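You operate a simulated robot arm through the tools that you are given. There is no shell and no other tool. Be economical: measure what you need, move in short steps, check, and stop when the job is done.

Carry out the task below with a simulated two-armed robot. There is one attempt and no reset: what you move stays moved.

Task
Put the white tape roll on the upper deck of the store trolley. Then take the blue port cap and put it on the top of the sack shelf. Then put the black-handled lance on the top of the grey locker. Then put the green-capped bottle on the top of the parts cabinet. Then fetch the red-capped bottle and set it in the scrap bin. Then take the blue scrub brush and leave it on the drip grate top. Then press the blue button of the white meter to switch it off. Keep to this order. Set down upright: green-capped bottle.

It is judged by the outcome, as a careful person would: the job done as asked, and still so three seconds after it is handed in. It fails if anything else is knocked over, pushed out of place, dropped, spilled or broken. A push-on lid holds only when it is set on centred and level and pressed home; a screw cap is set on level and turned clockwise until tight.

Robot
Two 7-joint arms with two-finger parallel grippers on one trunk, on a base that drives. Base frame: it is fixed to the floor where the robot stands at the start and does not move with it; the origin is under the middle of the robot, x ahead of it, y to its left, z up; the surface under the hand at the start is at about z = 860. Readings come in mm, degrees, newtons and seconds.
The left shoulder is at the start at [20, 113, 1222], the right one opposite. With the tool pointing down near the work surface each hand reaches from about 220 to 600 mm from the robot's upright axis, wherever it stands, measured 20 degrees to its own side. Places, roughly: black-handled lance (6x6x20 cm) [-3500, 5200, 900]; blue button of the white meter [-4800, 4800, 900]; blue port cap (6x6x5 cm) [600, -100, 900]; blue scrub brush (11x5x8 cm) [-4600, 4800, 900]; drip grate top (18x47 cm) [-500, 4960, 900]; green-capped bottle (6x6x14 cm) [-3900, 5000, 900]; red-capped bottle (6x6x14 cm) [-4100, 4800, 1200]; scrap bin [-500, 3500, 500]; top of the grey locker (29x22 cm) [-4140, 4860, 1160]; top of the parts cabinet (25x51 cm) [-80, 1880, 900]; top of the sack shelf (56x16 cm) [-2780, 1340, 740]; upper deck of the store trolley [-2000, 3300, 700]; white tape roll (6x6x3 cm) [500, 0, 900]. Payload 1.57 kg a hand.
Tool frame (each hand has its own): the origin (TCP) lies between the finger pads and is the grasp point; the fingertips stand 30 mm ahead of it; z points along the fingers, y is the line along which they close. The gripper opens to 80 mm. The fingers are 17 mm wide and 12 mm thick; the gripper's body (40 by 82 mm) begins 80 mm behind the TCP.
Orientation is that of the tool frame in the base frame, as [roll, pitch, yaw] about the fixed x, y, z axes, in that order (R = Rz(yaw) Ry(pitch) Rx(roll)). With the fingers straight down and closing along the base's y, the tool's x points along the base's -x, its y along +y and its z along -z.

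Tools
- The arms move only by the tool play_rows. It takes "left_steps", "right_steps" or both (then of equal length, played together; a hand with none holds still); each is a list of rows, each an object of numbers (a shift or turn left out is 0, a gripper value left out holds the last): "x", "y", "z": the shift along the base's x, y, z in units of 250 mm (1.0 is 250 mm); "wx", "wy", "wz": the turn, a rotation vector about the base's x, y, z in units of 45 degrees (1.0 is 45 degrees); "grip": the gripper command, from -1 (shut) to 1 (fully open), values between in proportion. In form: [{"x": .., "y": .., "z": .., "wx": .., "wy": .., "wz": .., "grip": ..}, ...]. A call has 1 to 8 rows; each row is the pose to reach, as a shift and turn from the pose commanded when the call began. A call with a number of a shift or a turn outside -1 to 1 is refused whole. A row lasts 0.2 s, in which the tool goes at most 50 mm and 8.6 degrees; a call with a longer step from one row to the next is refused whole, and so is a gripper value outside its range. Where a pose cannot be reached the arm comes as near as it can. A force on the tool above 40 N (or 10 N above the force at the start of the call, whichever is more), or a blocked arm, ends the call early, and 0.2 s more pass. Each finger travels about 45 mm/s and halts on what it meets, pressing with about 29 N; the grip force reading is that of the motor and also rises with nothing between the fingers. The clock runs only during rows and for 0.2 s after the last one: add rows that repeat a pose to give the fingers time. It gives the time, the measured TCP pose, the force on the tool (base axes), the opening and the grip force at its end, in the units of the frame above (readings bear some noise), with the torque about the TCP (base axes, N m) and any sound that the robot's microphone picked up.
- Cameras (640 x 400 px; columns grow to the right, rows downward): "scene" is now at [83, 5.3, 1356.4]; the picture's right is [0.08, -1.00, 0.00], its down [-0.54, -0.04, -0.84] and it looks along [0.84, 0.07, -0.54] (base axes); focal length 267 px, centre (320, 200). "left" rides on the left gripper at [72, 7, -122] in its tool frame; the picture's right is [-0.09, 1.00, 0.00], its down [-0.84, -0.08, -0.54] and it looks along [-0.54, -0.05, 0.84] (tool axes); focal length 238 px, centre (320, 200). "right" rides on the right gripper at [72, -7, -122] in its tool frame; the picture's right is [0.09, 1.00, 0.00], its down [-0.84, 0.08, -0.54] and it looks along [-0.54, 0.05, 0.84] (tool axes); focal length 238 px, centre (320, 200).
- snapshot(camera): a new picture of that camera. No time passes.
- slide_trunk(by): slides the trunk up (or, below 0, down) by that many mm; the arms and the scene camera ride with it, the base frame stays. It gives what a move gives, with no picture.
- roll_base(legs): drives the robot by 1 to 6 legs, each [ahead, left, turn to the left] in mm, mm and degrees, along the robot's own axes; the way and the turn of a leg run together, so that a leg with both is an arc; at most 1500 mm and 180 degrees a leg. The arms and the cameras ride along, it lands a little off, and it stops where it bumps. It gives what a move gives.
- pan_tilt(pan, tilt): turns the head with the scene camera to pan (to the left, within 80 degrees either way) and tilt (down, from -29 to 69), counted from straight ahead of the robot. It gives what a move gives.
- point_at(camera, pixels): for up to 12 pixels [column, row] of the newest picture of that camera ("zoom" is the newest enlarged one), the place [x, y, z] in the base frame of the surface seen there, good to about 3 mm, but the place of the scene camera against the robot may be out by one fixed shift of up to 25 mm in any direction. No time passes.
- enlarge(camera, box): a new picture of the part [left, top, right, bottom] of that camera's present view, enlarged. No time passes.
- job_done(): hands the job in; it is judged then, once.

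Keep the steps short. Do not move on a guess: measure, check each grasp and each placing, and mend mistakes. In all there are 131 turns and 154 pictures (those below and enlarged ones count). Leave the grippers open and the arms clear of the work at the hand-in unless told otherwise, and finish with a single line.

The tools are called after "Emit:" as a command line: name --argument value ..., lists and objects as JSON in quotes. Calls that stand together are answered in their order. play_rows: Moves the arms, as the interface text tells. Its arguments: {"type":"object","properties":{"left_steps":{"type":"array","items":{"type":"object","properties":{"x":{"type":"number"},"y":{"type":"number"},"z":{"type":"number"},"wx":{"type":"number"},"wy":{"type":"number"},"wz":{"type":"number"},"grip":{"type":"number"}}}},"right_steps":{"type":"array","items":{"type":"object","properties":{"x":{"type":"number"},"y":{"type":"number"},"z":{"type":"number"},"wx":{"type":"number"},"wy":{"type":"number"},"wz":{"type":"number"},"grip":{"type":"number"}}}}},"required":[]} The other tools are called the same way: slide_trunk (by) slides the trunk up or down; roll_base (legs) drives the base; pan_tilt (pan, tilt) turns the head that bears the scene camera; snapshot (camera) takes a picture; point_at (camera, pixels) gives the place of the surface under pixels of a picture; enlarge (camera, box) takes an enlarged picture of a part of a camera's view; job_done () hands the job in.

At the start:

```text
t: 0.0
left_tcp_pos: [438.7, 152.8, 1092.7]
left_orientation: [-180.0, 0.0, 180.0]
left_wrist_force: [-0.4, 0.2, -0.4]
left_moment: [-0.04, 0.0, 0.01]
left_grip_width: 80.0
left_finger_force: 0.1
right_tcp_pos: [456.2, -205.8, 1086.8]
right_orientation: [180.0, -0.1, 180.0]
right_wrist_force: [0.1, 0.0, -0.2]
right_moment: [-0.01, -0.01, -0.03]
right_grip_width: 80.3
right_finger_force: 0.2
trunk travel left (down, up): [-275.0, 295.0]
robot x, y, heading: [2.1, -0.1, 0.1]
head pan, tilt: [4.5, 32.5]
```

scene: 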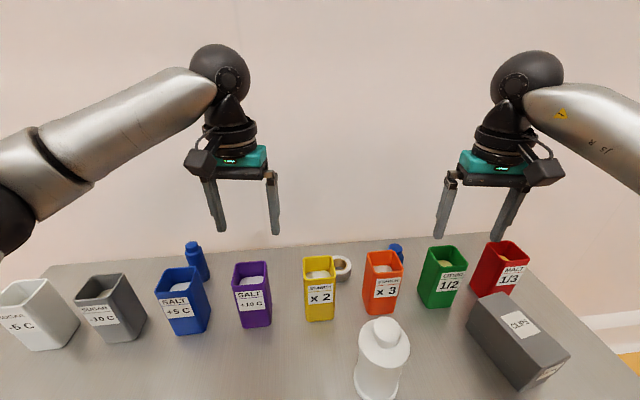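
right: 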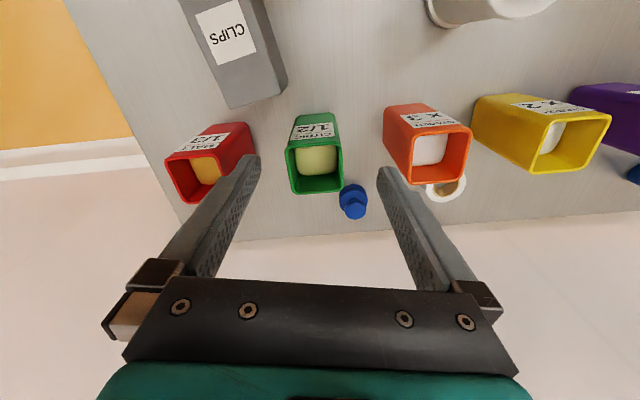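
left: 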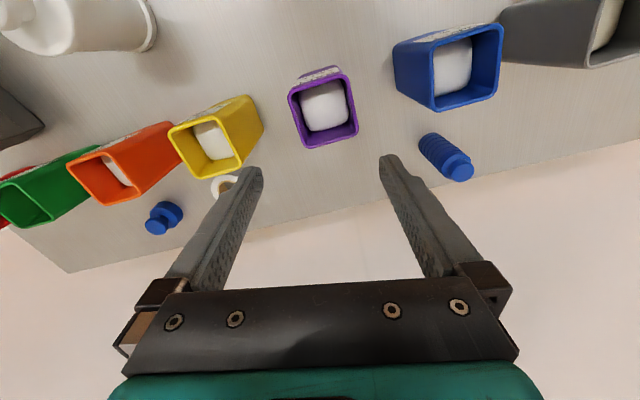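

I see the white tape roll behind the yellow/orange bins and a blue cap behind the orange/green bins. I measure them in both wrist cameras.

Emit:
point_at --camera "left" --pixels '[[218, 183], [226, 192], [163, 217], [156, 226], [172, 210], [214, 142], [130, 160], [457, 168]]'

Emit:
point_at --camera "right" --pixels '[[354, 198], [357, 210], [350, 190], [455, 190], [440, 192], [436, 120], [465, 158], [390, 160], [318, 160], [290, 190], [342, 190], [560, 160]]'

Emit:
enlarge --camera "scene" --box '[280, 220, 480, 345]'

Emit:
enlarge --camera "right" --box '[280, 80, 480, 240]'

```text
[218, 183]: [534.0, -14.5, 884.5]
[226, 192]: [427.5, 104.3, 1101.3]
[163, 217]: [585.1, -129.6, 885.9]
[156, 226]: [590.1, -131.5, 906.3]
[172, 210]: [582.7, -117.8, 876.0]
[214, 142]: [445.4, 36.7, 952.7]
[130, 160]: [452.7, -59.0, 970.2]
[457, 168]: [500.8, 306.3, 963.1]
```

```text
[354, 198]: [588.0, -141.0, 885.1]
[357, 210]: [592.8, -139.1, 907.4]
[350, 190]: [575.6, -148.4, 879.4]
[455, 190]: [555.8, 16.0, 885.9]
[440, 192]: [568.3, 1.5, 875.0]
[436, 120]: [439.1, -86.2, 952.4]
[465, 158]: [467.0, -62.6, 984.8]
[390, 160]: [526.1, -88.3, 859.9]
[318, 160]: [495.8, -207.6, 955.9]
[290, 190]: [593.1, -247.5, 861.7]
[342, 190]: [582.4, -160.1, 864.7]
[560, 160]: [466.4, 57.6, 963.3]
```

```text
3.20 times, centred on (380, 282) of scene
```

zoom: 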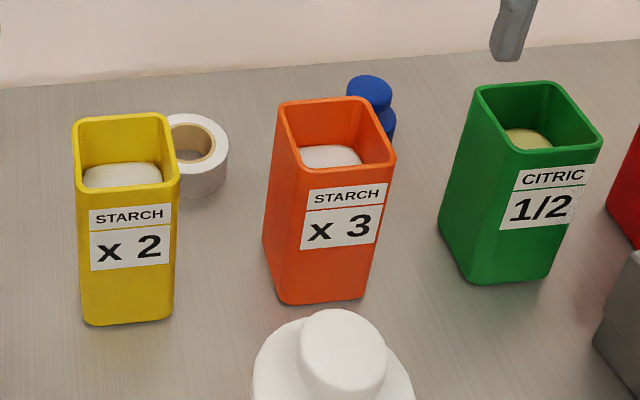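

```text
2.50 times, centred on (380, 160) of right
```

zoom: 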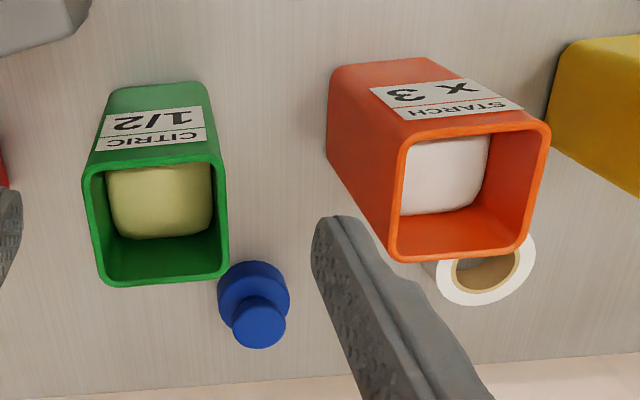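

I measure the tape ring and cap more finely in the enlarged right view.

Emit:
point_at --camera "zoom" --pixels '[[445, 275], [470, 299], [500, 297], [530, 262], [515, 283], [258, 327], [245, 310], [232, 290], [284, 300], [395, 258], [520, 240], [225, 200]]'

Emit:
enlarge --camera "left" --box '[100, 100, 300, 260]'

```text
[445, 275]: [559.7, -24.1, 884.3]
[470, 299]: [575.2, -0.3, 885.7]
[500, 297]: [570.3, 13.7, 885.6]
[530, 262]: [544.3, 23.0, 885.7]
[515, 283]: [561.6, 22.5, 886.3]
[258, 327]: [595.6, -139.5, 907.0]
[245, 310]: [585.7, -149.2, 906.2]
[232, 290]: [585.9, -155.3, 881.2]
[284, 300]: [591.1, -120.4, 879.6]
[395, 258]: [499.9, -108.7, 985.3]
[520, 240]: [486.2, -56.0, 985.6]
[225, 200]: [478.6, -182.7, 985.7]
```

```text
2.50 times, centred on (200, 180) of left
```

zoom: 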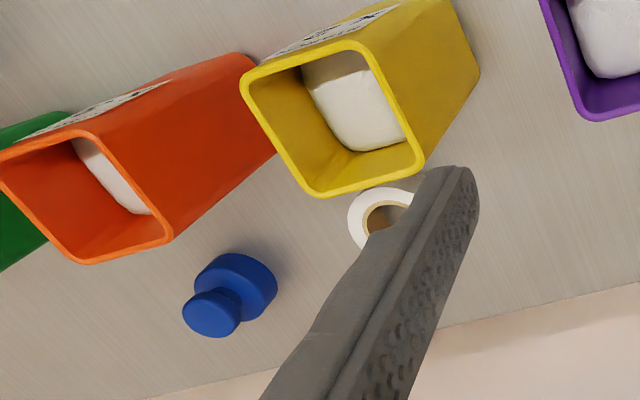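

Emit:
point_at --camera "zoom" --pixels '[[318, 194], [418, 170], [245, 85], [355, 50], [92, 260], [168, 238], [352, 228], [372, 192], [212, 318], [240, 325], [190, 310], [270, 290]]'

Emit:
play_rows --left_steps '[{"x": 0.1, "y": -0.15}, {"x": 0.2, "y": -0.3}, {"x": 0.3, "y": -0.45}, {"x": 0.4, "y": -0.58}, {"x": 0.436, "y": -0.611}, {"x": 0.436, "y": -0.611, "z": -0.15}, {"x": 0.436, "y": -0.611, "z": -0.15}]' --right_steps '[{"y": -0.15}, {"y": -0.3}, {"y": -0.4}, {"y": -0.5}, {"y": -0.5}, {"y": -0.5}, {"y": -0.5}]'

Emit:
snapshot --camera "left"

```text
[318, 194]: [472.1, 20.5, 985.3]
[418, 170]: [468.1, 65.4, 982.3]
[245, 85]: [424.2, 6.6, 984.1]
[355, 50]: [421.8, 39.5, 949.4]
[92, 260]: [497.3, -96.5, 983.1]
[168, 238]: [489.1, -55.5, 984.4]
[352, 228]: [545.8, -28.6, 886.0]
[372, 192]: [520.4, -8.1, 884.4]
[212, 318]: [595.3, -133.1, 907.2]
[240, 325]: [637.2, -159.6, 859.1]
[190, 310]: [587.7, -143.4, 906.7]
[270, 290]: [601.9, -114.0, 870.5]
```

```text
t: 1.6
left_tcp_pos: [548.9, -0.4, 1056.9]
left_orientation: [180.0, 0.1, 179.8]
left_wrist_force: [0.4, 0.0, -0.1]
left_moment: [0.02, 0.01, -0.02]
left_grip_width: 80.1
left_finger_force: 0.0
right_tcp_pos: [457.0, -333.4, 1089.2]
right_orientation: [-180.0, 0.0, -179.9]
right_wrist_force: [0.5, -0.1, 0.6]
right_moment: [0.01, 0.0, -0.02]
right_grip_width: 80.0
right_finger_force: 0.0
trunk travel left (down, up): [-275.0, 295.0]
robot x, y, heading: [0.9, -0.7, 0.2]
head pan, tilt: [4.5, 32.5]
```

```text
147 pictures are left
```

left: 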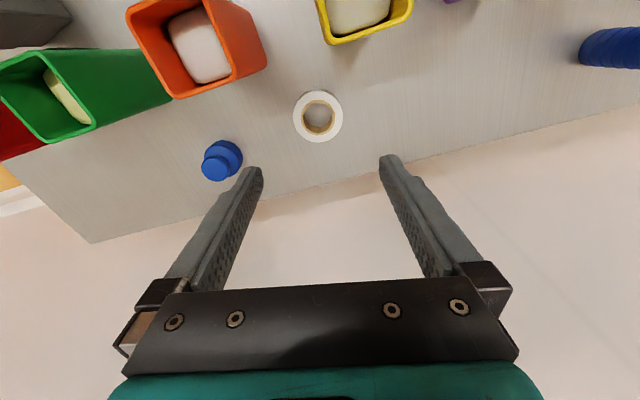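

Whole tape ring visible now; I measure its rim.

Emit:
point_at --camera "left" --pixels '[[297, 117], [340, 117], [318, 94], [318, 138], [318, 117]]'

```text
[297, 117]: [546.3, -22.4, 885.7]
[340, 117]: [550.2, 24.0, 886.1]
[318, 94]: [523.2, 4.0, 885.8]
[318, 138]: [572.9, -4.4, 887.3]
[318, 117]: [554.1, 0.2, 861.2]
```

Centre (548, 0), top 887, table 860. Lower to TCP z 893 and close.

Emit:
play_rows --left_steps '[{"z": -0.18}, {"z": -0.36}, {"z": -0.54}, {"z": -0.65}, {"z": -0.65}]'

Emit:
play_rows --left_steps '[{"grip": -1}, {"grip": -1}, {"grip": -1}, {"grip": -1}, {"grip": -1}]'

Emit:
play_rows --left_steps '[{"z": 0.15}, {"z": 0.3}, {"z": 0.5}, {"z": 0.7}, {"z": 0.85}, {"z": 0.85}]'

Emit:
snapshot --camera "left"

```text
t: 2.8
left_tcp_pos: [541.1, 3.0, 893.8]
left_orientation: [179.9, 0.0, 179.9]
left_wrist_force: [1.0, 0.4, 0.0]
left_moment: [0.0, 0.0, -0.03]
left_grip_width: 79.6
left_finger_force: 0.2
left hand out of reach, approached as far as the arm can: row 4, 5
right_tcp_pos: [456.5, -332.9, 1088.8]
right_orientation: [-180.0, 0.0, 180.0]
right_wrist_force: [-1.2, 0.3, 0.3]
right_moment: [0.01, 0.0, -0.04]
right_grip_width: 80.3
right_finger_force: 0.0
trunk travel left (down, up): [-275.0, 295.0]
robot x, y, heading: [-2.7, -1.0, -0.2]
head pan, tilt: [4.5, 32.5]
```

```text
t: 4.0
left_tcp_pos: [542.4, 3.6, 894.2]
left_orientation: [-180.0, 0.1, -180.0]
left_wrist_force: [0.6, 0.8, 0.6]
left_moment: [0.03, -0.02, 0.02]
left_grip_width: 56.5
left_finger_force: 28.8
right_tcp_pos: [456.4, -330.9, 1088.7]
right_orientation: [-180.0, -0.1, -179.9]
right_wrist_force: [-0.4, -0.5, -0.8]
right_moment: [0.01, 0.04, -0.02]
right_grip_width: 80.0
right_finger_force: 0.1
trunk travel left (down, up): [-275.0, 295.0]
robot x, y, heading: [0.7, 0.3, 0.2]
head pan, tilt: [4.5, 32.5]
```

```text
t: 5.4
left_tcp_pos: [544.4, 1.7, 1107.4]
left_orientation: [-180.0, -0.3, 180.0]
left_wrist_force: [0.0, 0.1, -0.1]
left_moment: [0.01, 0.0, -0.01]
left_grip_width: 55.9
left_finger_force: 29.4
left hand out of reach, approached as far as the arm can: row 1, 2, 3, 4
right_tcp_pos: [458.2, -331.9, 1088.4]
right_orientation: [-180.0, -0.1, 179.9]
right_wrist_force: [0.0, -0.3, -0.3]
right_moment: [-0.02, 0.0, -0.03]
right_grip_width: 79.9
right_finger_force: 0.0
trunk travel left (down, up): [-275.0, 295.0]
robot x, y, heading: [-1.3, -1.3, -0.1]
head pan, tilt: [4.5, 32.5]
```

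```text
146 pictures are left
```

left: 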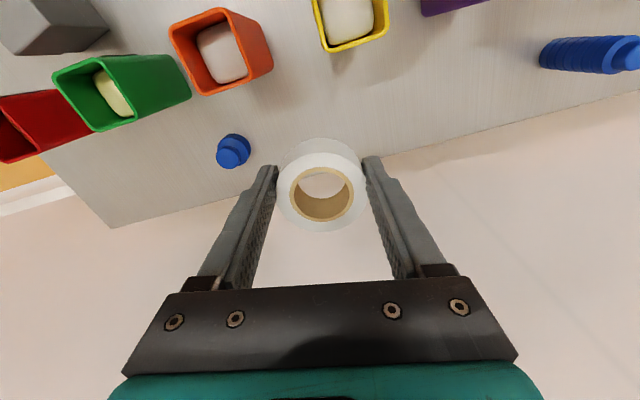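

Tape is gripped (56 mm). Retract the arms and look to the left and right before driving.

Emit:
play_rows --left_steps '[{"x": -0.18, "y": 0.08}, {"x": -0.36, "y": 0.16}, {"x": -0.54, "y": 0.24}, {"x": -0.7, "y": 0.35}, {"x": -0.8, "y": 0.5}, {"x": -0.8, "y": 0.6}, {"x": -0.8, "y": 0.6}]' --right_steps '[{"x": -0.1, "y": 0.1}, {"x": -0.2, "y": 0.2}, {"x": -0.3, "y": 0.3}, {"x": -0.45, "y": 0.4}, {"x": -0.45, "y": 0.5}, {"x": -0.45, "y": 0.5}, {"x": -0.45, "y": 0.5}]'

Emit:
pan_tilt --pan 75 --tilt 25

Emit:
snapshot --camera "scene"

Emit:
pan_tilt --pan -75 --tilt 25

Emit:
snapshot --camera "scene"

```text
t: 7.0
left_tcp_pos: [562.7, 144.3, 1147.3]
left_orientation: [180.0, 0.0, 180.0]
left_wrist_force: [0.3, -0.2, -1.6]
left_moment: [-0.01, 0.02, 0.01]
left_grip_width: 56.0
left_finger_force: 28.6
left hand out of reach, approached as far as the arm can: row 1, 2, 3, 4, 5, 6, 7
right_tcp_pos: [346.8, -208.9, 1087.4]
right_orientation: [-180.0, 0.0, -180.0]
right_wrist_force: [0.4, -0.6, -0.4]
right_moment: [-0.03, -0.02, -0.03]
right_grip_width: 80.2
right_finger_force: 0.1
trunk travel left (down, up): [-275.0, 295.0]
robot x, y, heading: [1.1, 3.4, -0.1]
head pan, tilt: [4.5, 32.5]
```

```text
t: 8.4
left_tcp_pos: [562.5, 145.3, 1146.5]
left_orientation: [179.9, -0.1, 179.9]
left_wrist_force: [-0.2, 0.3, 0.0]
left_moment: [0.0, -0.01, -0.01]
left_grip_width: 56.3
left_finger_force: 28.8
right_tcp_pos: [346.3, -208.2, 1086.5]
right_orientation: [-180.0, 0.0, -180.0]
right_wrist_force: [0.2, 0.1, 0.1]
right_moment: [0.01, 0.02, 0.02]
right_grip_width: 80.0
right_finger_force: 0.0
trunk travel left (down, up): [-275.0, 295.0]
robot x, y, heading: [-0.5, -2.5, 0.1]
head pan, tilt: [75.0, 25.0]
```

```text
145 pictures are left
```

scene: 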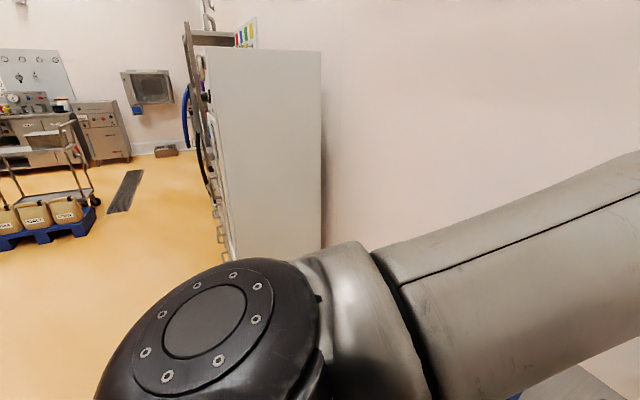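

```text
t: 10.8
left_tcp_pos: [563.4, 144.3, 1147.4]
left_orientation: [179.9, -0.1, -180.0]
left_wrist_force: [-0.3, -0.2, -1.5]
left_moment: [-0.01, -0.03, 0.01]
left_grip_width: 56.2
left_finger_force: 28.7
right_tcp_pos: [347.0, -208.6, 1086.7]
right_orientation: [-179.9, 0.0, 180.0]
right_wrist_force: [-0.6, 0.8, 0.0]
right_moment: [-0.02, -0.02, -0.01]
right_grip_width: 79.9
right_finger_force: 0.0
trunk travel left (down, up): [-275.0, 295.0]
robot x, y, heading: [-1.2, 1.7, -0.1]
head pan, tilt: [-75.0, 25.0]
```

```text
144 pictures are left
```

scene: 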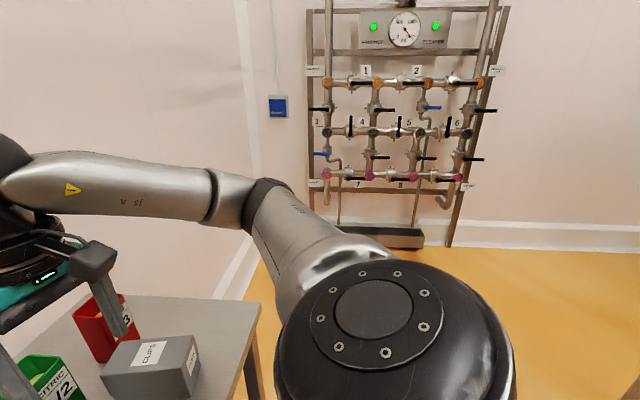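

The left hand is still far out; I bring it back in with a new call from its present pose.

Emit:
play_rows --left_steps '[{"x": -0.12}, {"x": -0.24}, {"x": -0.36}, {"x": -0.48, "y": 0.05}, {"x": -0.6, "y": 0.1}, {"x": -0.72, "y": 0.15}, {"x": -0.72, "y": 0.15}]'

```text
t: 12.4
left_tcp_pos: [554.2, 156.4, 1182.0]
left_orientation: [180.0, 0.1, -179.9]
left_wrist_force: [0.3, -0.8, -0.7]
left_moment: [-0.06, 0.01, 0.0]
left_grip_width: 56.5
left_finger_force: 29.2
left hand out of reach, approached as far as the arm can: row 1, 2, 3, 4, 5, 6, 7
right_tcp_pos: [347.3, -209.0, 1085.9]
right_orientation: [-180.0, 0.0, 180.0]
right_wrist_force: [0.2, -0.3, -0.4]
right_moment: [0.0, 0.04, -0.01]
right_grip_width: 79.7
right_finger_force: 0.1
trunk travel left (down, up): [-275.0, 295.0]
robot x, y, heading: [-4.9, -1.8, -0.1]
head pan, tilt: [-75.0, 25.0]
```

It's stuck near a joint limit. I look at the arm from the head camera.

Emit:
pan_tilt --pan 25 --tilt 20

Emit:
snapshot --camera "scene"

```text
t: 14.1
left_tcp_pos: [554.1, 156.4, 1183.1]
left_orientation: [179.9, -0.1, 180.0]
left_wrist_force: [0.1, 0.9, 0.8]
left_moment: [0.0, -0.01, -0.02]
left_grip_width: 56.2
left_finger_force: 29.5
right_tcp_pos: [347.6, -207.4, 1087.9]
right_orientation: [-180.0, 0.0, 180.0]
right_wrist_force: [0.0, 0.4, -1.0]
right_moment: [-0.01, -0.03, 0.03]
right_grip_width: 79.9
right_finger_force: 0.1
trunk travel left (down, up): [-275.0, 295.0]
robot x, y, heading: [3.1, 0.5, 0.2]
head pan, tilt: [25.0, 20.0]
```

```text
143 pictures are left
```

scene: 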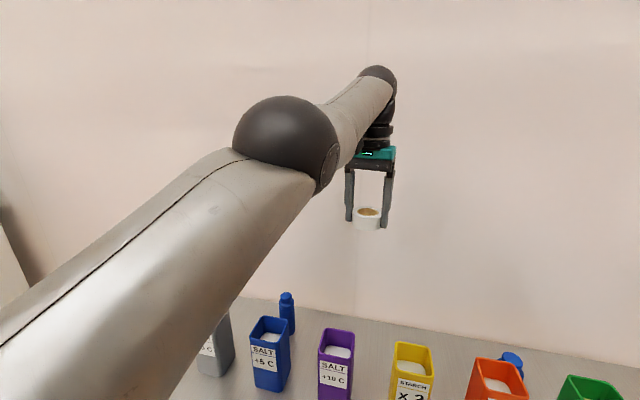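

Emit:
play_rows --left_steps '[{"z": -0.15}, {"z": -0.3, "x": -0.06}, {"z": -0.36, "x": -0.16}, {"z": -0.36, "x": -0.3}, {"z": -0.36, "x": -0.46}, {"z": -0.36, "x": -0.46}, {"z": -0.36, "x": -0.46}]'

```text
t: 15.7
left_tcp_pos: [572.7, 150.3, 1104.5]
left_orientation: [179.9, -0.2, -180.0]
left_wrist_force: [-0.4, 0.3, -1.1]
left_moment: [0.03, 0.02, -0.01]
left_grip_width: 56.2
left_finger_force: 28.6
left hand out of reach, approached as far as the arm can: row 1, 2, 3, 4, 5, 6, 7
right_tcp_pos: [345.0, -209.0, 1086.5]
right_orientation: [179.9, 0.0, 180.0]
right_wrist_force: [0.3, 0.1, 0.2]
right_moment: [-0.01, -0.02, 0.03]
right_grip_width: 79.6
right_finger_force: 0.0
trunk travel left (down, up): [-275.0, 295.0]
robot x, y, heading: [-4.4, 0.5, -0.1]
head pan, tilt: [25.0, 20.0]
```

The elbow is almost straight. I sweep the hand inward (−y), so the elbow flexes, then back.

Emit:
play_rows --left_steps '[{"y": -0.18}, {"y": -0.36, "x": -0.05}, {"y": -0.54, "x": -0.1}, {"y": -0.7, "x": -0.18}, {"y": -0.85, "x": -0.28}, {"y": -0.9, "x": -0.4}, {"y": -0.9, "x": -0.5}, {"y": -0.9, "x": -0.5}]'

```text
t: 17.5
left_tcp_pos: [445.1, -74.6, 1104.6]
left_orientation: [-180.0, 0.0, -180.0]
left_wrist_force: [-0.2, -0.3, -0.8]
left_moment: [-0.02, 0.01, 0.01]
left_grip_width: 55.8
left_finger_force: 28.8
left hand out of reach, approached as far as the arm can: row 1
right_tcp_pos: [347.5, -209.1, 1086.8]
right_orientation: [180.0, 0.0, -180.0]
right_wrist_force: [-0.4, 0.1, -0.6]
right_moment: [0.0, 0.01, -0.02]
right_grip_width: 79.8
right_finger_force: 0.1
trunk travel left (down, up): [-275.0, 295.0]
robot x, y, heading: [0.2, -2.5, 0.2]
head pan, tilt: [25.0, 20.0]
```

Emit:
play_rows --left_steps '[{"y": 0.18, "x": -0.06}, {"y": 0.36, "x": -0.12}, {"y": 0.54, "x": -0.2}, {"y": 0.7, "x": -0.28}, {"y": 0.85, "x": -0.36}, {"y": 0.9, "x": -0.42}, {"y": 0.9, "x": -0.42}]'

Emit:
slide_trunk --by 100

Emit:
roll_base --legs '[[0, 0, 100]]'

Emit:
pan_tilt --pan 0 --tilt 20

Emit:
snapshot --camera "scene"

```text
t: 19.1
left_tcp_pos: [339.1, 152.0, 1103.6]
left_orientation: [180.0, 0.0, -180.0]
left_wrist_force: [-0.4, -0.1, -0.4]
left_moment: [-0.01, 0.02, 0.02]
left_grip_width: 56.1
left_finger_force: 28.6
right_tcp_pos: [345.5, -207.6, 1086.4]
right_orientation: [-180.0, 0.0, -180.0]
right_wrist_force: [0.4, -0.8, 0.4]
right_moment: [-0.01, 0.02, -0.01]
right_grip_width: 79.9
right_finger_force: 0.0
trunk travel left (down, up): [-275.0, 295.0]
robot x, y, heading: [2.8, -2.4, 0.0]
head pan, tilt: [25.0, 20.0]
```

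```text
t: 20.5
left_tcp_pos: [340.1, 150.3, 1203.5]
left_orientation: [180.0, 0.0, 180.0]
left_wrist_force: [0.1, -0.1, -1.8]
left_moment: [-0.03, 0.03, 0.01]
left_grip_width: 56.1
left_finger_force: 28.9
right_tcp_pos: [347.6, -208.0, 1186.7]
right_orientation: [179.9, 0.0, 180.0]
right_wrist_force: [0.2, -1.2, -0.5]
right_moment: [-0.01, -0.02, 0.04]
right_grip_width: 80.0
right_finger_force: 0.1
trunk travel left (down, up): [-375.0, 195.0]
robot x, y, heading: [-2.2, -1.5, -0.3]
head pan, tilt: [25.0, 20.0]
```

```text
t: 25.0
left_tcp_pos: [-200.2, 313.7, 1203.0]
left_orientation: [180.0, 0.1, -81.6]
left_wrist_force: [-0.6, 0.7, -0.1]
left_moment: [-0.01, 0.0, -0.03]
left_grip_width: 56.1
left_finger_force: 29.3
right_tcp_pos: [155.5, 374.0, 1187.3]
right_orientation: [-179.9, 0.0, -81.5]
right_wrist_force: [-0.1, 0.7, 0.3]
right_moment: [-0.04, 0.0, 0.01]
right_grip_width: 79.8
right_finger_force: 0.0
trunk travel left (down, up): [-375.0, 195.0]
robot x, y, heading: [0.1, -1.9, 98.4]
head pan, tilt: [25.0, 20.0]
```

```text
t: 25.9
left_tcp_pos: [-199.6, 313.9, 1203.0]
left_orientation: [-180.0, 0.0, -81.5]
left_wrist_force: [0.6, -0.8, -0.1]
left_moment: [-0.02, 0.01, 0.06]
left_grip_width: 56.1
left_finger_force: 28.9
right_tcp_pos: [155.4, 373.6, 1187.1]
right_orientation: [180.0, 0.1, -81.5]
right_wrist_force: [-0.7, 0.5, -0.7]
right_moment: [0.02, 0.01, 0.02]
right_grip_width: 79.9
right_finger_force: 0.0
trunk travel left (down, up): [-375.0, 195.0]
robot x, y, heading: [-1.3, -5.1, 98.8]
head pan, tilt: [0.0, 20.0]
```

```text
142 pictures are left
```

scene: 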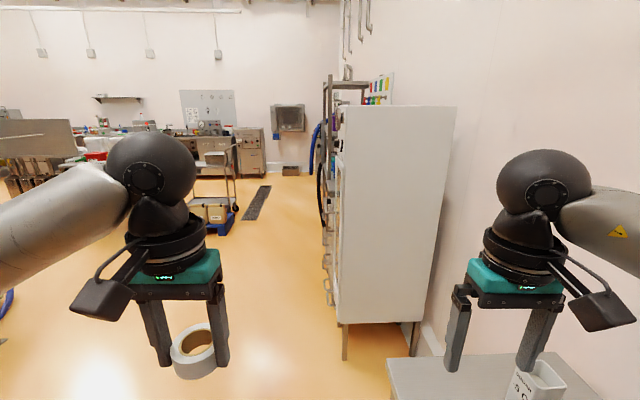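

Wide view. I measure a few landmarks and look farther left.

Emit:
point_at --camera "scene" --pixels '[[340, 325], [330, 290], [215, 155], [235, 205], [215, 215], [255, 205], [40, 130], [250, 150], [215, 185], [220, 225], [20, 300], [290, 250]]'

Emit:
pan_tilt --pan 60 --tilt 20

Emit:
snapshot --camera "scene"

```text
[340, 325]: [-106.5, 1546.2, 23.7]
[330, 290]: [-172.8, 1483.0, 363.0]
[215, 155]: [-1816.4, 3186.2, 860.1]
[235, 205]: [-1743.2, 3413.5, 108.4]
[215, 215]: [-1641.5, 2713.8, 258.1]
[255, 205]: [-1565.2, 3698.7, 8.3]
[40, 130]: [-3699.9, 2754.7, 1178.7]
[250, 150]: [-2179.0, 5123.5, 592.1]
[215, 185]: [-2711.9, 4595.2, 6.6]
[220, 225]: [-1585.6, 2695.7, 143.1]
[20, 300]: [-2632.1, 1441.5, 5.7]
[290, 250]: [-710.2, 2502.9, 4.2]
```

```text
t: 27.2
left_tcp_pos: [-198.7, 314.0, 1203.4]
left_orientation: [-180.0, 0.0, -81.4]
left_wrist_force: [-0.1, 0.4, -0.8]
left_moment: [-0.02, -0.02, 0.01]
left_grip_width: 56.0
left_finger_force: 29.2
right_tcp_pos: [154.4, 373.7, 1187.3]
right_orientation: [179.9, 0.0, -81.6]
right_wrist_force: [-0.4, -0.5, 0.4]
right_moment: [-0.02, 0.02, 0.02]
right_grip_width: 79.9
right_finger_force: 0.0
trunk travel left (down, up): [-375.0, 195.0]
robot x, y, heading: [2.2, -0.2, 98.5]
head pan, tilt: [60.0, 20.0]
```

```text
141 pictures are left
```

scene: 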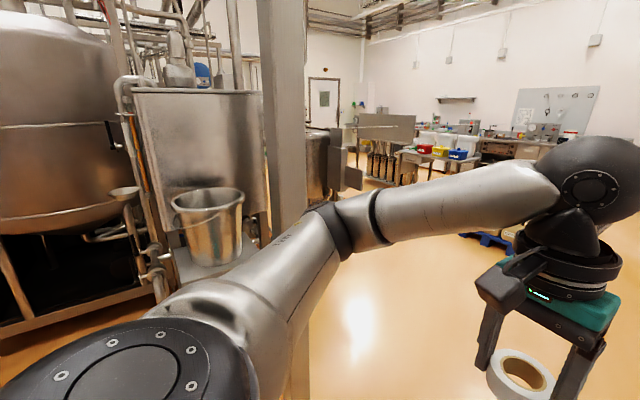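

Emit:
point_at --camera "scene" --pixels '[[285, 150], [270, 60], [200, 130], [355, 320], [480, 245], [435, 155], [210, 260], [310, 300]]'

```text
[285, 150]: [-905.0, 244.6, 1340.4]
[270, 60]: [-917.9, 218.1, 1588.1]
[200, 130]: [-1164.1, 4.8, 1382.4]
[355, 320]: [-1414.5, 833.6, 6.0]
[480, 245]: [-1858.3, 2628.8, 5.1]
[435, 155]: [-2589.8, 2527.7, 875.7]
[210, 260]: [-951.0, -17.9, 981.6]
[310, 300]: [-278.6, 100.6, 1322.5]
```

Path: to (-500,900), (-800,1900), (-900,2400), keeping clear of the column (-910,240) and cabinet (-173,1480).

Emit:
roll_base --legs '[[964, 361, 0], [1033, 149, 0], [509, 25, 0], [0, 0, 50]]'

Emit:
pan_tilt --pan 0 --tilt 25

Emit:
snapshot --camera "scene"

```text
t: 42.3
left_tcp_pos: [-1243.7, 2445.5, 1203.0]
left_orientation: [-180.0, 0.0, -31.4]
left_wrist_force: [0.2, 1.0, -0.3]
left_moment: [0.02, 0.0, -0.02]
left_grip_width: 55.9
left_finger_force: 29.0
right_tcp_pos: [-1061.5, 2756.3, 1185.8]
right_orientation: [180.0, 0.0, -31.4]
right_wrist_force: [-0.3, -0.3, -1.2]
right_moment: [0.01, 0.02, 0.0]
right_grip_width: 80.0
right_finger_force: 0.1
trunk travel left (down, up): [-375.0, 195.0]
robot x, y, heading: [-874.2, 2399.4, 148.7]
head pan, tilt: [60.0, 20.0]
```

```text
t: 43.6
left_tcp_pos: [-1241.6, 2446.5, 1203.7]
left_orientation: [-180.0, 0.0, -31.4]
left_wrist_force: [-0.5, -0.1, -0.9]
left_moment: [-0.02, -0.02, -0.03]
left_grip_width: 55.9
left_finger_force: 29.2
right_tcp_pos: [-1062.1, 2755.8, 1186.2]
right_orientation: [-179.9, 0.0, -31.3]
right_wrist_force: [-0.3, 1.2, -0.1]
right_moment: [0.03, 0.0, -0.01]
right_grip_width: 80.1
right_finger_force: 0.1
trunk travel left (down, up): [-375.0, 195.0]
robot x, y, heading: [-875.5, 2400.7, 148.6]
head pan, tilt: [0.0, 25.0]
```

```text
140 pictures are left
```

scene: 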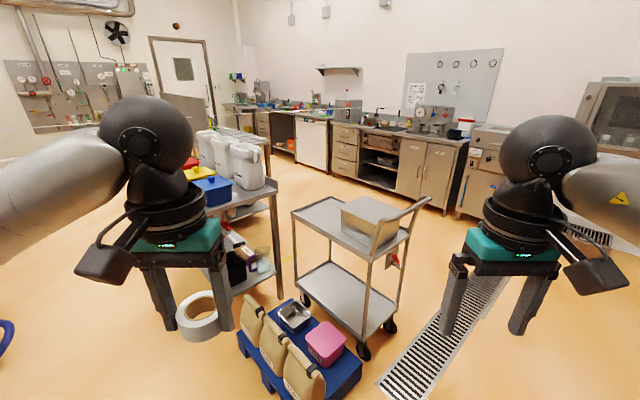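

The trolley is straight ahead, upper deck with a metal box on its right part. I measure deck points.

Emit:
point_at --camera "scene" --pixels '[[295, 213], [330, 197], [362, 250], [402, 238], [322, 220], [345, 213], [395, 225], [380, 245], [372, 330], [340, 345], [245, 335], [360, 375]]'

Emit:
enlarge --camera "scene" --box '[270, 170, 450, 370]'

```text
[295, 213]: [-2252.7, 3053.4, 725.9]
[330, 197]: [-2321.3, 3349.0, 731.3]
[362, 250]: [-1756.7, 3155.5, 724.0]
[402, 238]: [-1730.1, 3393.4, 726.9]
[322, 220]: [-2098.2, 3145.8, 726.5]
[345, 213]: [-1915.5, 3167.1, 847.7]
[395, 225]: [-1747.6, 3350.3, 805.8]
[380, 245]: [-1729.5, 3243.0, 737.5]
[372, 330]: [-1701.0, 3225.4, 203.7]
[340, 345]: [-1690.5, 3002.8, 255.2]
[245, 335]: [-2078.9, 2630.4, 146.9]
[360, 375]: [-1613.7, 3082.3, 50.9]
```

```text
2.00 times, centred on (360, 270) of scene
```

zoom: 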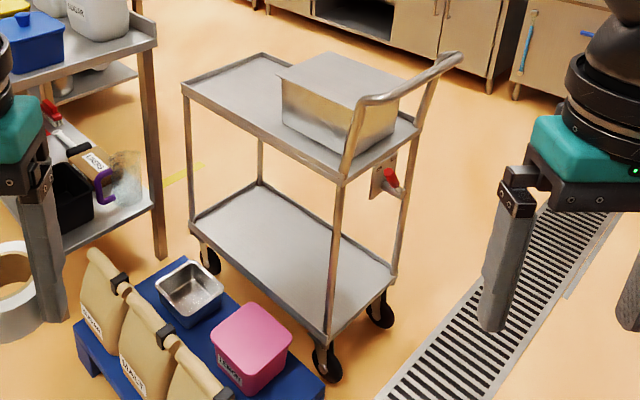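

Free deck area is x −2250…−2010, y 3080…3340 at z 726; the pallet blocks the near side, so I go round to the far side (y≈3850) and face −y.

Emit:
roll_base --legs '[[0, 0, -58.6], [400, 255, 0], [1050, 0, 0], [0, 1120, 0], [0, 0, 180]]'

Emit:
pan_tilt --pan 0 --tilt 45

Emit:
snapshot --camera "scene"

```text
t: 67.0
left_tcp_pos: [-2060.8, 3583.0, 1203.3]
left_orientation: [179.9, 0.0, 90.4]
left_wrist_force: [-0.1, 0.1, 0.0]
left_moment: [-0.01, -0.01, -0.02]
left_grip_width: 56.2
left_finger_force: 29.4
right_tcp_pos: [-2419.4, 3573.7, 1186.8]
right_orientation: [180.0, 0.0, 90.3]
right_wrist_force: [0.3, -0.5, 0.2]
right_moment: [-0.03, 0.01, 0.0]
right_grip_width: 80.1
right_finger_force: 0.0
trunk travel left (down, up): [-375.0, 195.0]
robot x, y, heading: [-2211.6, 3922.7, -89.6]
head pan, tilt: [0.0, 25.0]
```

```text
t: 67.8
left_tcp_pos: [-2060.7, 3583.9, 1202.3]
left_orientation: [-179.9, 0.0, 90.3]
left_wrist_force: [0.1, 0.0, -1.4]
left_moment: [0.03, -0.01, -0.02]
left_grip_width: 56.1
left_finger_force: 28.9
right_tcp_pos: [-2419.7, 3574.1, 1187.4]
right_orientation: [180.0, -0.1, 90.4]
right_wrist_force: [-0.9, 1.0, 0.9]
right_moment: [-0.02, 0.0, 0.01]
right_grip_width: 79.8
right_finger_force: 0.0
trunk travel left (down, up): [-375.0, 195.0]
robot x, y, heading: [-2215.9, 3920.6, -89.6]
head pan, tilt: [0.0, 45.0]
```

```text
138 pictures are left
```

scene: 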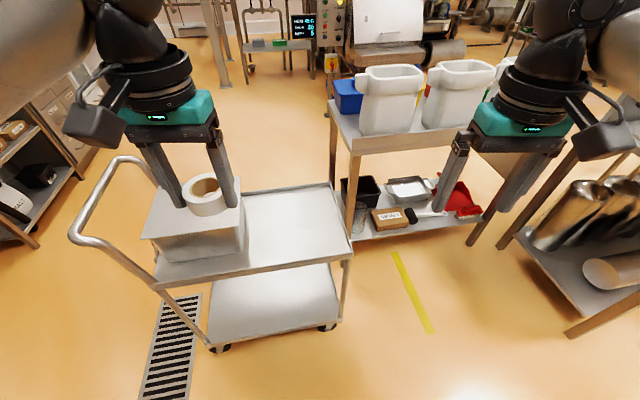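

Emit:
point_at --camera "scene" --pixels '[[290, 225], [350, 250], [333, 185], [245, 255], [155, 285], [260, 195], [243, 235], [300, 255], [340, 130], [510, 235]]'

```text
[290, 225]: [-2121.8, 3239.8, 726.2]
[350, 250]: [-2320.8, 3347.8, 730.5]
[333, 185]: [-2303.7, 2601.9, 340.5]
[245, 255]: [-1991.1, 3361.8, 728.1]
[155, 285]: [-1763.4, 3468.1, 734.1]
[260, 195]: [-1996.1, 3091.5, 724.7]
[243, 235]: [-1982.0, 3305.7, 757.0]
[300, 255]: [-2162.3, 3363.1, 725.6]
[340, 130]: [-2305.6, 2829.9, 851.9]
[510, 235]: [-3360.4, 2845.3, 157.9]
```

Target spot (−2140, 3240). Roll 170 ahead and 60 right, then lower the trunk 250.

Emit:
roll_base --legs '[[170, -60, 0]]'

Emit:
slide_trunk --by -250

Emit:
snapshot --camera "left"

```text
t: 69.3
left_tcp_pos: [-2118.1, 3412.9, 1203.4]
left_orientation: [180.0, 0.0, 90.4]
left_wrist_force: [0.5, -0.6, 0.5]
left_moment: [0.04, -0.04, -0.01]
left_grip_width: 55.9
left_finger_force: 28.4
right_tcp_pos: [-2476.9, 3402.6, 1186.0]
right_orientation: [180.0, -0.1, 90.4]
right_wrist_force: [-0.4, -0.4, -0.2]
right_moment: [-0.01, 0.0, -0.01]
right_grip_width: 79.9
right_finger_force: 0.0
trunk travel left (down, up): [-375.0, 195.0]
robot x, y, heading: [-2270.8, 3749.8, -89.3]
head pan, tilt: [0.0, 45.0]
```

```text
t: 71.9
left_tcp_pos: [-2116.9, 3413.6, 952.3]
left_orientation: [179.9, 0.0, 90.4]
left_wrist_force: [0.2, 0.3, -0.8]
left_moment: [0.0, -0.04, -0.02]
left_grip_width: 55.9
left_finger_force: 28.7
right_tcp_pos: [-2475.8, 3404.9, 936.4]
right_orientation: [180.0, 0.0, 90.3]
right_wrist_force: [-0.4, 0.2, -0.6]
right_moment: [-0.01, 0.01, -0.03]
right_grip_width: 80.2
right_finger_force: 0.1
trunk travel left (down, up): [-125.0, 445.0]
robot x, y, heading: [-2271.4, 3751.0, -89.5]
head pan, tilt: [0.0, 45.0]
```

```text
137 pictures are left
```

left: 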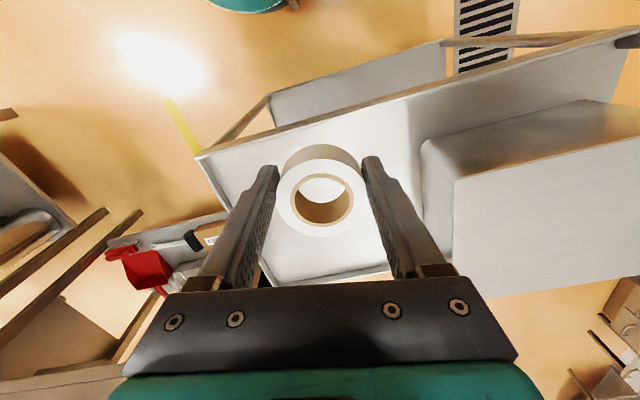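

Emit:
play_rows --left_steps '[{"y": -0.18, "x": -0.02}, {"y": -0.36, "x": -0.05}, {"y": -0.54, "x": -0.09}, {"y": -0.66, "x": -0.09}, {"y": -0.66, "x": -0.09, "z": -0.18}, {"y": -0.66, "x": -0.09, "z": -0.36}, {"y": -0.66, "x": -0.09, "z": -0.54}, {"y": -0.66, "x": -0.09, "z": -0.54}]'

Emit:
snapshot --camera "left"

Emit:
point_at --camera "left" --pixels '[[320, 60], [320, 120], [200, 200], [320, 230]]'

```text
t: 73.7
left_tcp_pos: [-2138.9, 3248.0, 816.8]
left_orientation: [179.9, -0.1, 90.5]
left_wrist_force: [1.2, -0.2, -0.6]
left_moment: [0.01, -0.01, 0.02]
left_grip_width: 56.1
left_finger_force: 28.8
right_tcp_pos: [-2476.8, 3403.5, 937.3]
right_orientation: [-180.0, -0.1, 90.4]
right_wrist_force: [-0.7, -0.6, -0.3]
right_moment: [-0.01, -0.03, -0.02]
right_grip_width: 80.1
right_finger_force: 0.1
trunk travel left (down, up): [-125.0, 445.0]
robot x, y, heading: [-2271.4, 3750.4, -89.4]
head pan, tilt: [0.0, 45.0]
```

```text
136 pictures are left
```

left: 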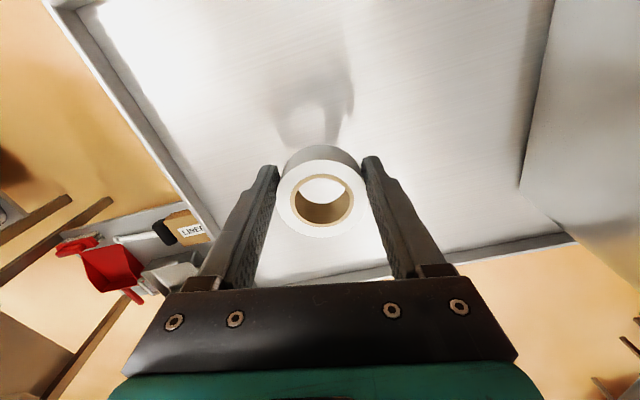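

```text
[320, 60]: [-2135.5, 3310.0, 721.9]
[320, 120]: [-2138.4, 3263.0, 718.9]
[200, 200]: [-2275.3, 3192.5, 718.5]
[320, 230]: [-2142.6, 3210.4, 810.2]
```

Deck measures z≈719 here; lower 63 mm so the tape rests, then open.

Emit:
play_rows --left_steps '[{"z": -0.12}, {"z": -0.2}, {"z": -0.25}, {"z": -0.25}, {"z": -0.25, "grip": 0.3}, {"z": -0.25, "grip": 0.3}, {"z": -0.25, "grip": 0.3}, {"z": -0.25, "grip": 1}]'

Emit:
play_rows --left_steps '[{"z": 0, "grip": 1}, {"z": 0.1}, {"z": 0.25}, {"z": 0.4}, {"z": 0.55}, {"z": 0.55}]'

Emit:
snapshot --camera "left"

```text
t: 75.5
left_tcp_pos: [-2139.3, 3248.4, 756.7]
left_orientation: [-179.9, 0.0, 90.3]
left_wrist_force: [-0.1, 0.0, 1.0]
left_moment: [0.04, 0.01, 0.0]
left_grip_width: 80.3
left_finger_force: 0.0
right_tcp_pos: [-2476.4, 3404.3, 936.9]
right_orientation: [180.0, 0.0, 90.4]
right_wrist_force: [-0.1, 0.5, -0.6]
right_moment: [-0.02, -0.02, -0.02]
right_grip_width: 80.1
right_finger_force: 0.1
trunk travel left (down, up): [-125.0, 445.0]
robot x, y, heading: [-2270.1, 3751.6, -89.5]
head pan, tilt: [0.0, 45.0]
```

```text
t: 76.9
left_tcp_pos: [-2138.1, 3249.5, 892.0]
left_orientation: [179.9, 0.0, 90.5]
left_wrist_force: [0.0, 0.4, 0.0]
left_moment: [0.03, -0.01, -0.03]
left_grip_width: 79.8
left_finger_force: 0.0
right_tcp_pos: [-2475.6, 3404.2, 936.7]
right_orientation: [-180.0, -0.1, 90.4]
right_wrist_force: [-0.4, -0.3, 0.6]
right_moment: [0.01, 0.05, 0.0]
right_grip_width: 80.2
right_finger_force: 0.1
trunk travel left (down, up): [-125.0, 445.0]
robot x, y, heading: [-2266.3, 3751.9, -89.6]
head pan, tilt: [0.0, 45.0]
```

```text
135 pictures are left
```

left: 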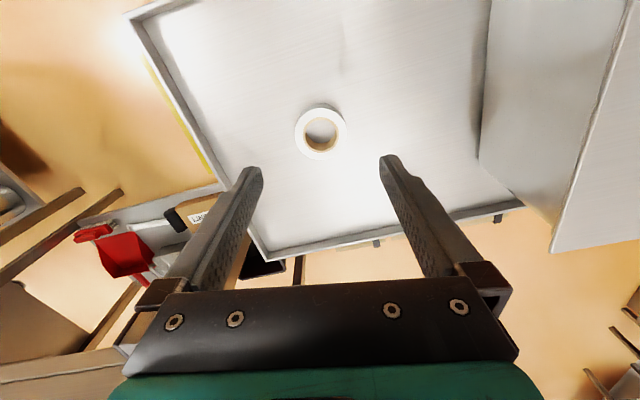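

Tape is on the deck. Retract, raise the trunk, and drive back along the same way.

Emit:
play_rows --left_steps '[{"y": 0.18}, {"y": 0.36}, {"y": 0.54}, {"y": 0.64}, {"y": 0.64}]'

Emit:
slide_trunk --by 250

Emit:
roll_base --legs '[[-150, 0, 0], [0, 1140, 0], [1100, 0, 0], [400, 226, 0], [500, 100, 0], [1000, 300, 0]]'

Emit:
pan_tilt --pan 40 --tilt 35

Emit:
snapshot --camera "scene"

```text
t: 78.1
left_tcp_pos: [-2140.6, 3408.4, 892.7]
left_orientation: [180.0, 0.1, 90.5]
left_wrist_force: [-0.1, 1.0, 0.2]
left_moment: [-0.02, 0.01, 0.01]
left_grip_width: 79.8
left_finger_force: 0.1
right_tcp_pos: [-2476.3, 3404.5, 936.5]
right_orientation: [-180.0, 0.0, 90.4]
right_wrist_force: [0.1, 1.4, -0.4]
right_moment: [0.01, 0.01, -0.03]
right_grip_width: 80.1
right_finger_force: 0.0
trunk travel left (down, up): [-125.0, 445.0]
robot x, y, heading: [-2269.9, 3754.3, -89.6]
head pan, tilt: [0.0, 45.0]
```

```text
t: 80.7
left_tcp_pos: [-2138.1, 3409.1, 1143.5]
left_orientation: [-180.0, 0.1, 90.4]
left_wrist_force: [0.3, 0.3, 0.3]
left_moment: [-0.03, 0.0, 0.02]
left_grip_width: 80.0
left_finger_force: 0.0
right_tcp_pos: [-2476.4, 3404.4, 1185.5]
right_orientation: [180.0, -0.1, 90.5]
right_wrist_force: [0.7, -0.7, 0.2]
right_moment: [-0.03, 0.0, 0.02]
right_grip_width: 80.1
right_finger_force: 0.0
trunk travel left (down, up): [-375.0, 195.0]
robot x, y, heading: [-2267.6, 3754.2, -89.5]
head pan, tilt: [0.0, 45.0]
```

```text
t: 102.7
left_tcp_pos: [-363.7, 572.1, 1142.7]
left_orientation: [-180.0, 0.1, 89.5]
left_wrist_force: [-0.1, 0.1, 0.2]
left_moment: [0.0, 0.03, 0.01]
left_grip_width: 79.9
left_finger_force: 0.1
right_tcp_pos: [-700.4, 572.2, 1186.1]
right_orientation: [180.0, 0.0, 89.7]
right_wrist_force: [0.1, -0.1, 0.7]
right_moment: [0.04, 0.02, 0.0]
right_grip_width: 80.0
right_finger_force: 0.1
trunk travel left (down, up): [-375.0, 195.0]
robot x, y, heading: [-489.0, 921.4, -90.1]
head pan, tilt: [0.0, 45.0]
```

```text
t: 103.7
left_tcp_pos: [-363.7, 571.9, 1143.3]
left_orientation: [-180.0, -0.1, 89.5]
left_wrist_force: [-0.4, -0.2, -0.2]
left_moment: [0.02, -0.01, 0.01]
left_grip_width: 79.7
left_finger_force: 0.0
right_tcp_pos: [-700.2, 574.2, 1187.8]
right_orientation: [-179.9, 0.1, 89.6]
right_wrist_force: [0.6, -0.1, -1.1]
right_moment: [-0.02, 0.01, -0.02]
right_grip_width: 80.1
right_finger_force: 0.0
trunk travel left (down, up): [-375.0, 195.0]
robot x, y, heading: [-489.4, 917.9, -90.4]
head pan, tilt: [40.0, 35.0]
```

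```text
134 pictures are left
```

scene: 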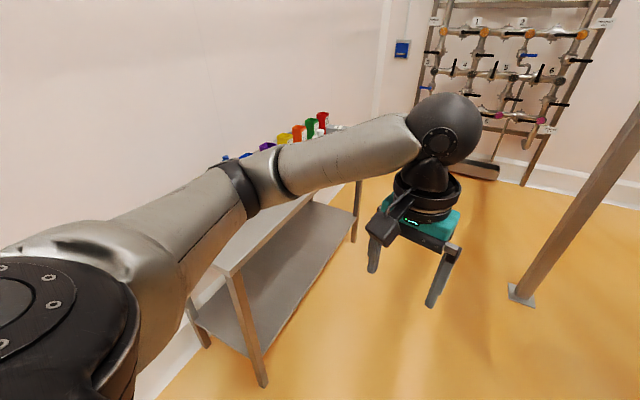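

Emit:
point_at --camera "scene" --pixels '[[262, 378], [250, 330], [355, 230], [235, 268], [340, 255], [520, 293], [330, 185]]'

```text
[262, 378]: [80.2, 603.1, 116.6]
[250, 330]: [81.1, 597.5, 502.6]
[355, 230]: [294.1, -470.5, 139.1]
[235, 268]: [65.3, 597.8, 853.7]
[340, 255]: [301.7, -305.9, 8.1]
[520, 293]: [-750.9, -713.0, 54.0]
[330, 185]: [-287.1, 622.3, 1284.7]
```

Table edge is turned about 11°. I'll stand square to it in front of the cap: first to (−119,−163), turn to heading 11.3°, then 150 ahead.

Emit:
roll_base --legs '[[820, 0, 0], [261, 370, 0], [0, 0, 101.7], [150, 0, 0]]'

Emit:
pan_tilt --pan 0 --tilt 45

Emit:
snapshot --camera "scene"

Emit:
snapshot --camera "right"

```text
t: 106.4
left_tcp_pos: [-350.2, 175.8, 1151.0]
left_orientation: [-179.0, 1.6, 87.9]
left_wrist_force: [-0.9, 0.5, -0.3]
left_moment: [-0.02, -0.01, -0.04]
left_grip_width: 80.5
left_finger_force: 0.0
right_tcp_pos: [-713.5, 205.7, 1172.5]
right_orientation: [-177.2, -3.6, 83.7]
right_wrist_force: [0.3, 0.0, -0.2]
right_moment: [-0.03, 0.02, 0.0]
right_grip_width: 80.0
right_finger_force: 0.0
trunk travel left (down, up): [-375.0, 195.0]
robot x, y, heading: [-486.0, 497.6, -92.0]
head pan, tilt: [40.0, 35.0]
stopped in leg 1: the robot was blocked; the commanded pose is now the measured one
```

```text
t: 107.5
left_tcp_pos: [-351.8, 178.1, 1150.9]
left_orientation: [-178.8, 2.0, 88.0]
left_wrist_force: [-0.1, -0.7, -0.7]
left_moment: [-0.03, 0.01, -0.02]
left_grip_width: 80.1
left_finger_force: 0.1
right_tcp_pos: [-712.7, 204.7, 1172.7]
right_orientation: [-177.1, -3.4, 83.8]
right_wrist_force: [0.4, 0.2, -0.7]
right_moment: [-0.03, -0.01, -0.01]
right_grip_width: 80.0
right_finger_force: 0.0
trunk travel left (down, up): [-375.0, 195.0]
robot x, y, heading: [-488.3, 494.4, -92.1]
head pan, tilt: [0.0, 45.0]
```

```text
133 pictures are left
```

scene: 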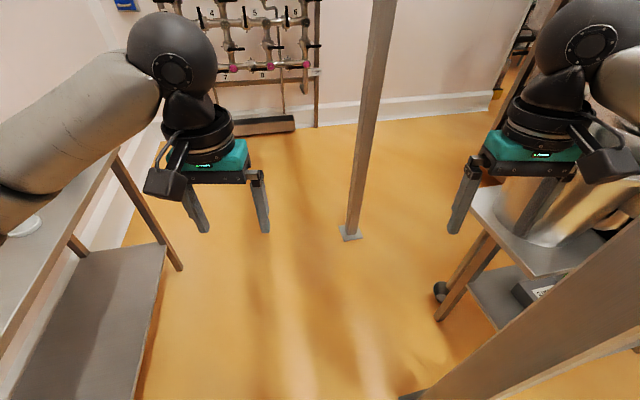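

```text
132 pictures are left
```

right: 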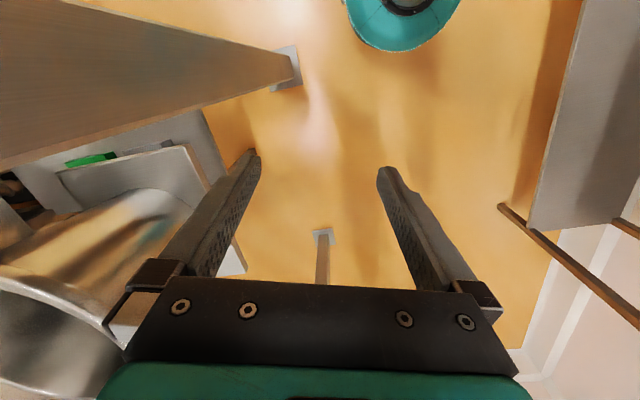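

My right elbow touched the fixed column. Back off, shift left, and go on with more clearance.

Emit:
roll_base --legs '[[-120, 0, 2], [0, 200, 0], [520, 0, 0], [258, 171, 0], [0, 0, 101.4]]'

Emit:
snapshot --camera "scene"

```text
t: 118.5
left_tcp_pos: [201.5, 34.1, 1143.4]
left_orientation: [-180.0, 0.0, -168.7]
left_wrist_force: [0.0, 0.1, 0.2]
left_moment: [-0.01, 0.01, -0.01]
left_grip_width: 80.0
left_finger_force: 0.1
right_tcp_pos: [258.8, -318.3, 1159.7]
right_orientation: [-178.6, -5.0, -172.0]
right_wrist_force: [-1.1, 0.9, -0.2]
right_moment: [0.0, 0.05, -0.03]
right_grip_width: 80.0
right_finger_force: 0.0
trunk travel left (down, up): [-375.0, 195.0]
robot x, y, heading: [-111.8, -158.2, 11.4]
head pan, tilt: [0.0, 45.0]
```

```text
131 pictures are left
```

scene: 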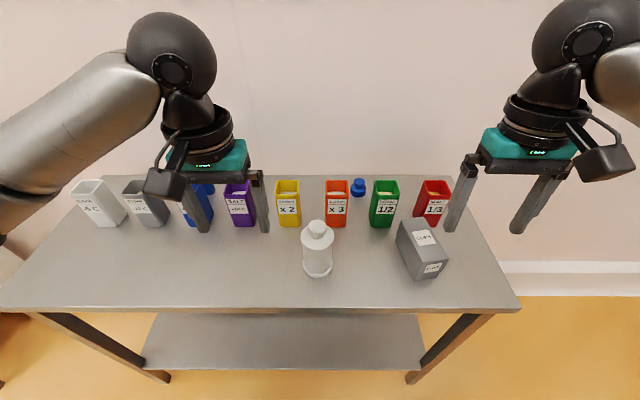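

Emit:
point_at --camera "scene" --pixels '[[150, 312], [420, 312], [285, 368], [358, 183], [358, 194], [317, 228], [318, 275], [420, 235], [280, 340]]'

```text
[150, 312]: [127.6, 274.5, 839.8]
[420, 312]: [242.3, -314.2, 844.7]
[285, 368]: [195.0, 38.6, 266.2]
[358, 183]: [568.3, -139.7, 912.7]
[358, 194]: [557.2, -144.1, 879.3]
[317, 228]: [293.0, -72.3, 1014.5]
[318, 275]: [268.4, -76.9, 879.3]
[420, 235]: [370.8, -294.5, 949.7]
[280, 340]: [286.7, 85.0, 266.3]
```

Roll 150 ahead, lower the trunk 80.

Emit:
roll_base --legs '[[150, 0, 0]]'

Emit:
slide_trunk --by -80

Emit:
play_rows --right_steps '[{"wx": 0, "wy": 0.06}, {"wy": 0.06}]'

```text
t: 119.8
left_tcp_pos: [352.2, 62.8, 1143.0]
left_orientation: [-180.0, 0.0, -168.9]
left_wrist_force: [0.5, -0.3, 0.0]
left_moment: [0.01, 0.01, -0.01]
left_grip_width: 80.2
left_finger_force: 0.1
right_tcp_pos: [408.2, -289.6, 1159.5]
right_orientation: [-178.5, -5.0, -172.3]
right_wrist_force: [0.0, -1.0, 0.2]
right_moment: [0.02, 0.06, 0.01]
right_grip_width: 80.1
right_finger_force: 0.0
trunk travel left (down, up): [-375.0, 195.0]
robot x, y, heading: [38.0, -131.0, 11.0]
head pan, tilt: [0.0, 45.0]
```

```text
t: 121.0
left_tcp_pos: [350.7, 63.1, 1062.7]
left_orientation: [-180.0, -0.1, -169.0]
left_wrist_force: [0.5, 0.0, 0.4]
left_moment: [-0.02, 0.01, 0.0]
left_grip_width: 80.1
left_finger_force: 0.1
right_tcp_pos: [407.0, -289.3, 1081.3]
right_orientation: [-178.5, -4.9, -172.2]
right_wrist_force: [-0.2, -0.9, 0.0]
right_moment: [0.0, 0.01, 0.02]
right_grip_width: 79.9
right_finger_force: 0.1
trunk travel left (down, up): [-295.0, 275.0]
robot x, y, heading: [39.8, -132.6, 11.3]
head pan, tilt: [0.0, 45.0]
```

```text
t: 121.6
left_tcp_pos: [350.9, 62.5, 1063.5]
left_orientation: [-180.0, 0.0, -169.0]
left_wrist_force: [-0.1, 0.6, 0.1]
left_moment: [-0.01, 0.0, 0.02]
left_grip_width: 80.0
left_finger_force: 0.1
right_tcp_pos: [408.0, -291.0, 1080.1]
right_orientation: [-178.9, -7.6, -172.1]
right_wrist_force: [-0.5, -0.5, -0.3]
right_moment: [-0.01, 0.01, 0.0]
right_grip_width: 79.8
right_finger_force: 0.1
trunk travel left (down, up): [-295.0, 275.0]
robot x, y, heading: [36.8, -130.2, 10.8]
head pan, tilt: [0.0, 45.0]
```

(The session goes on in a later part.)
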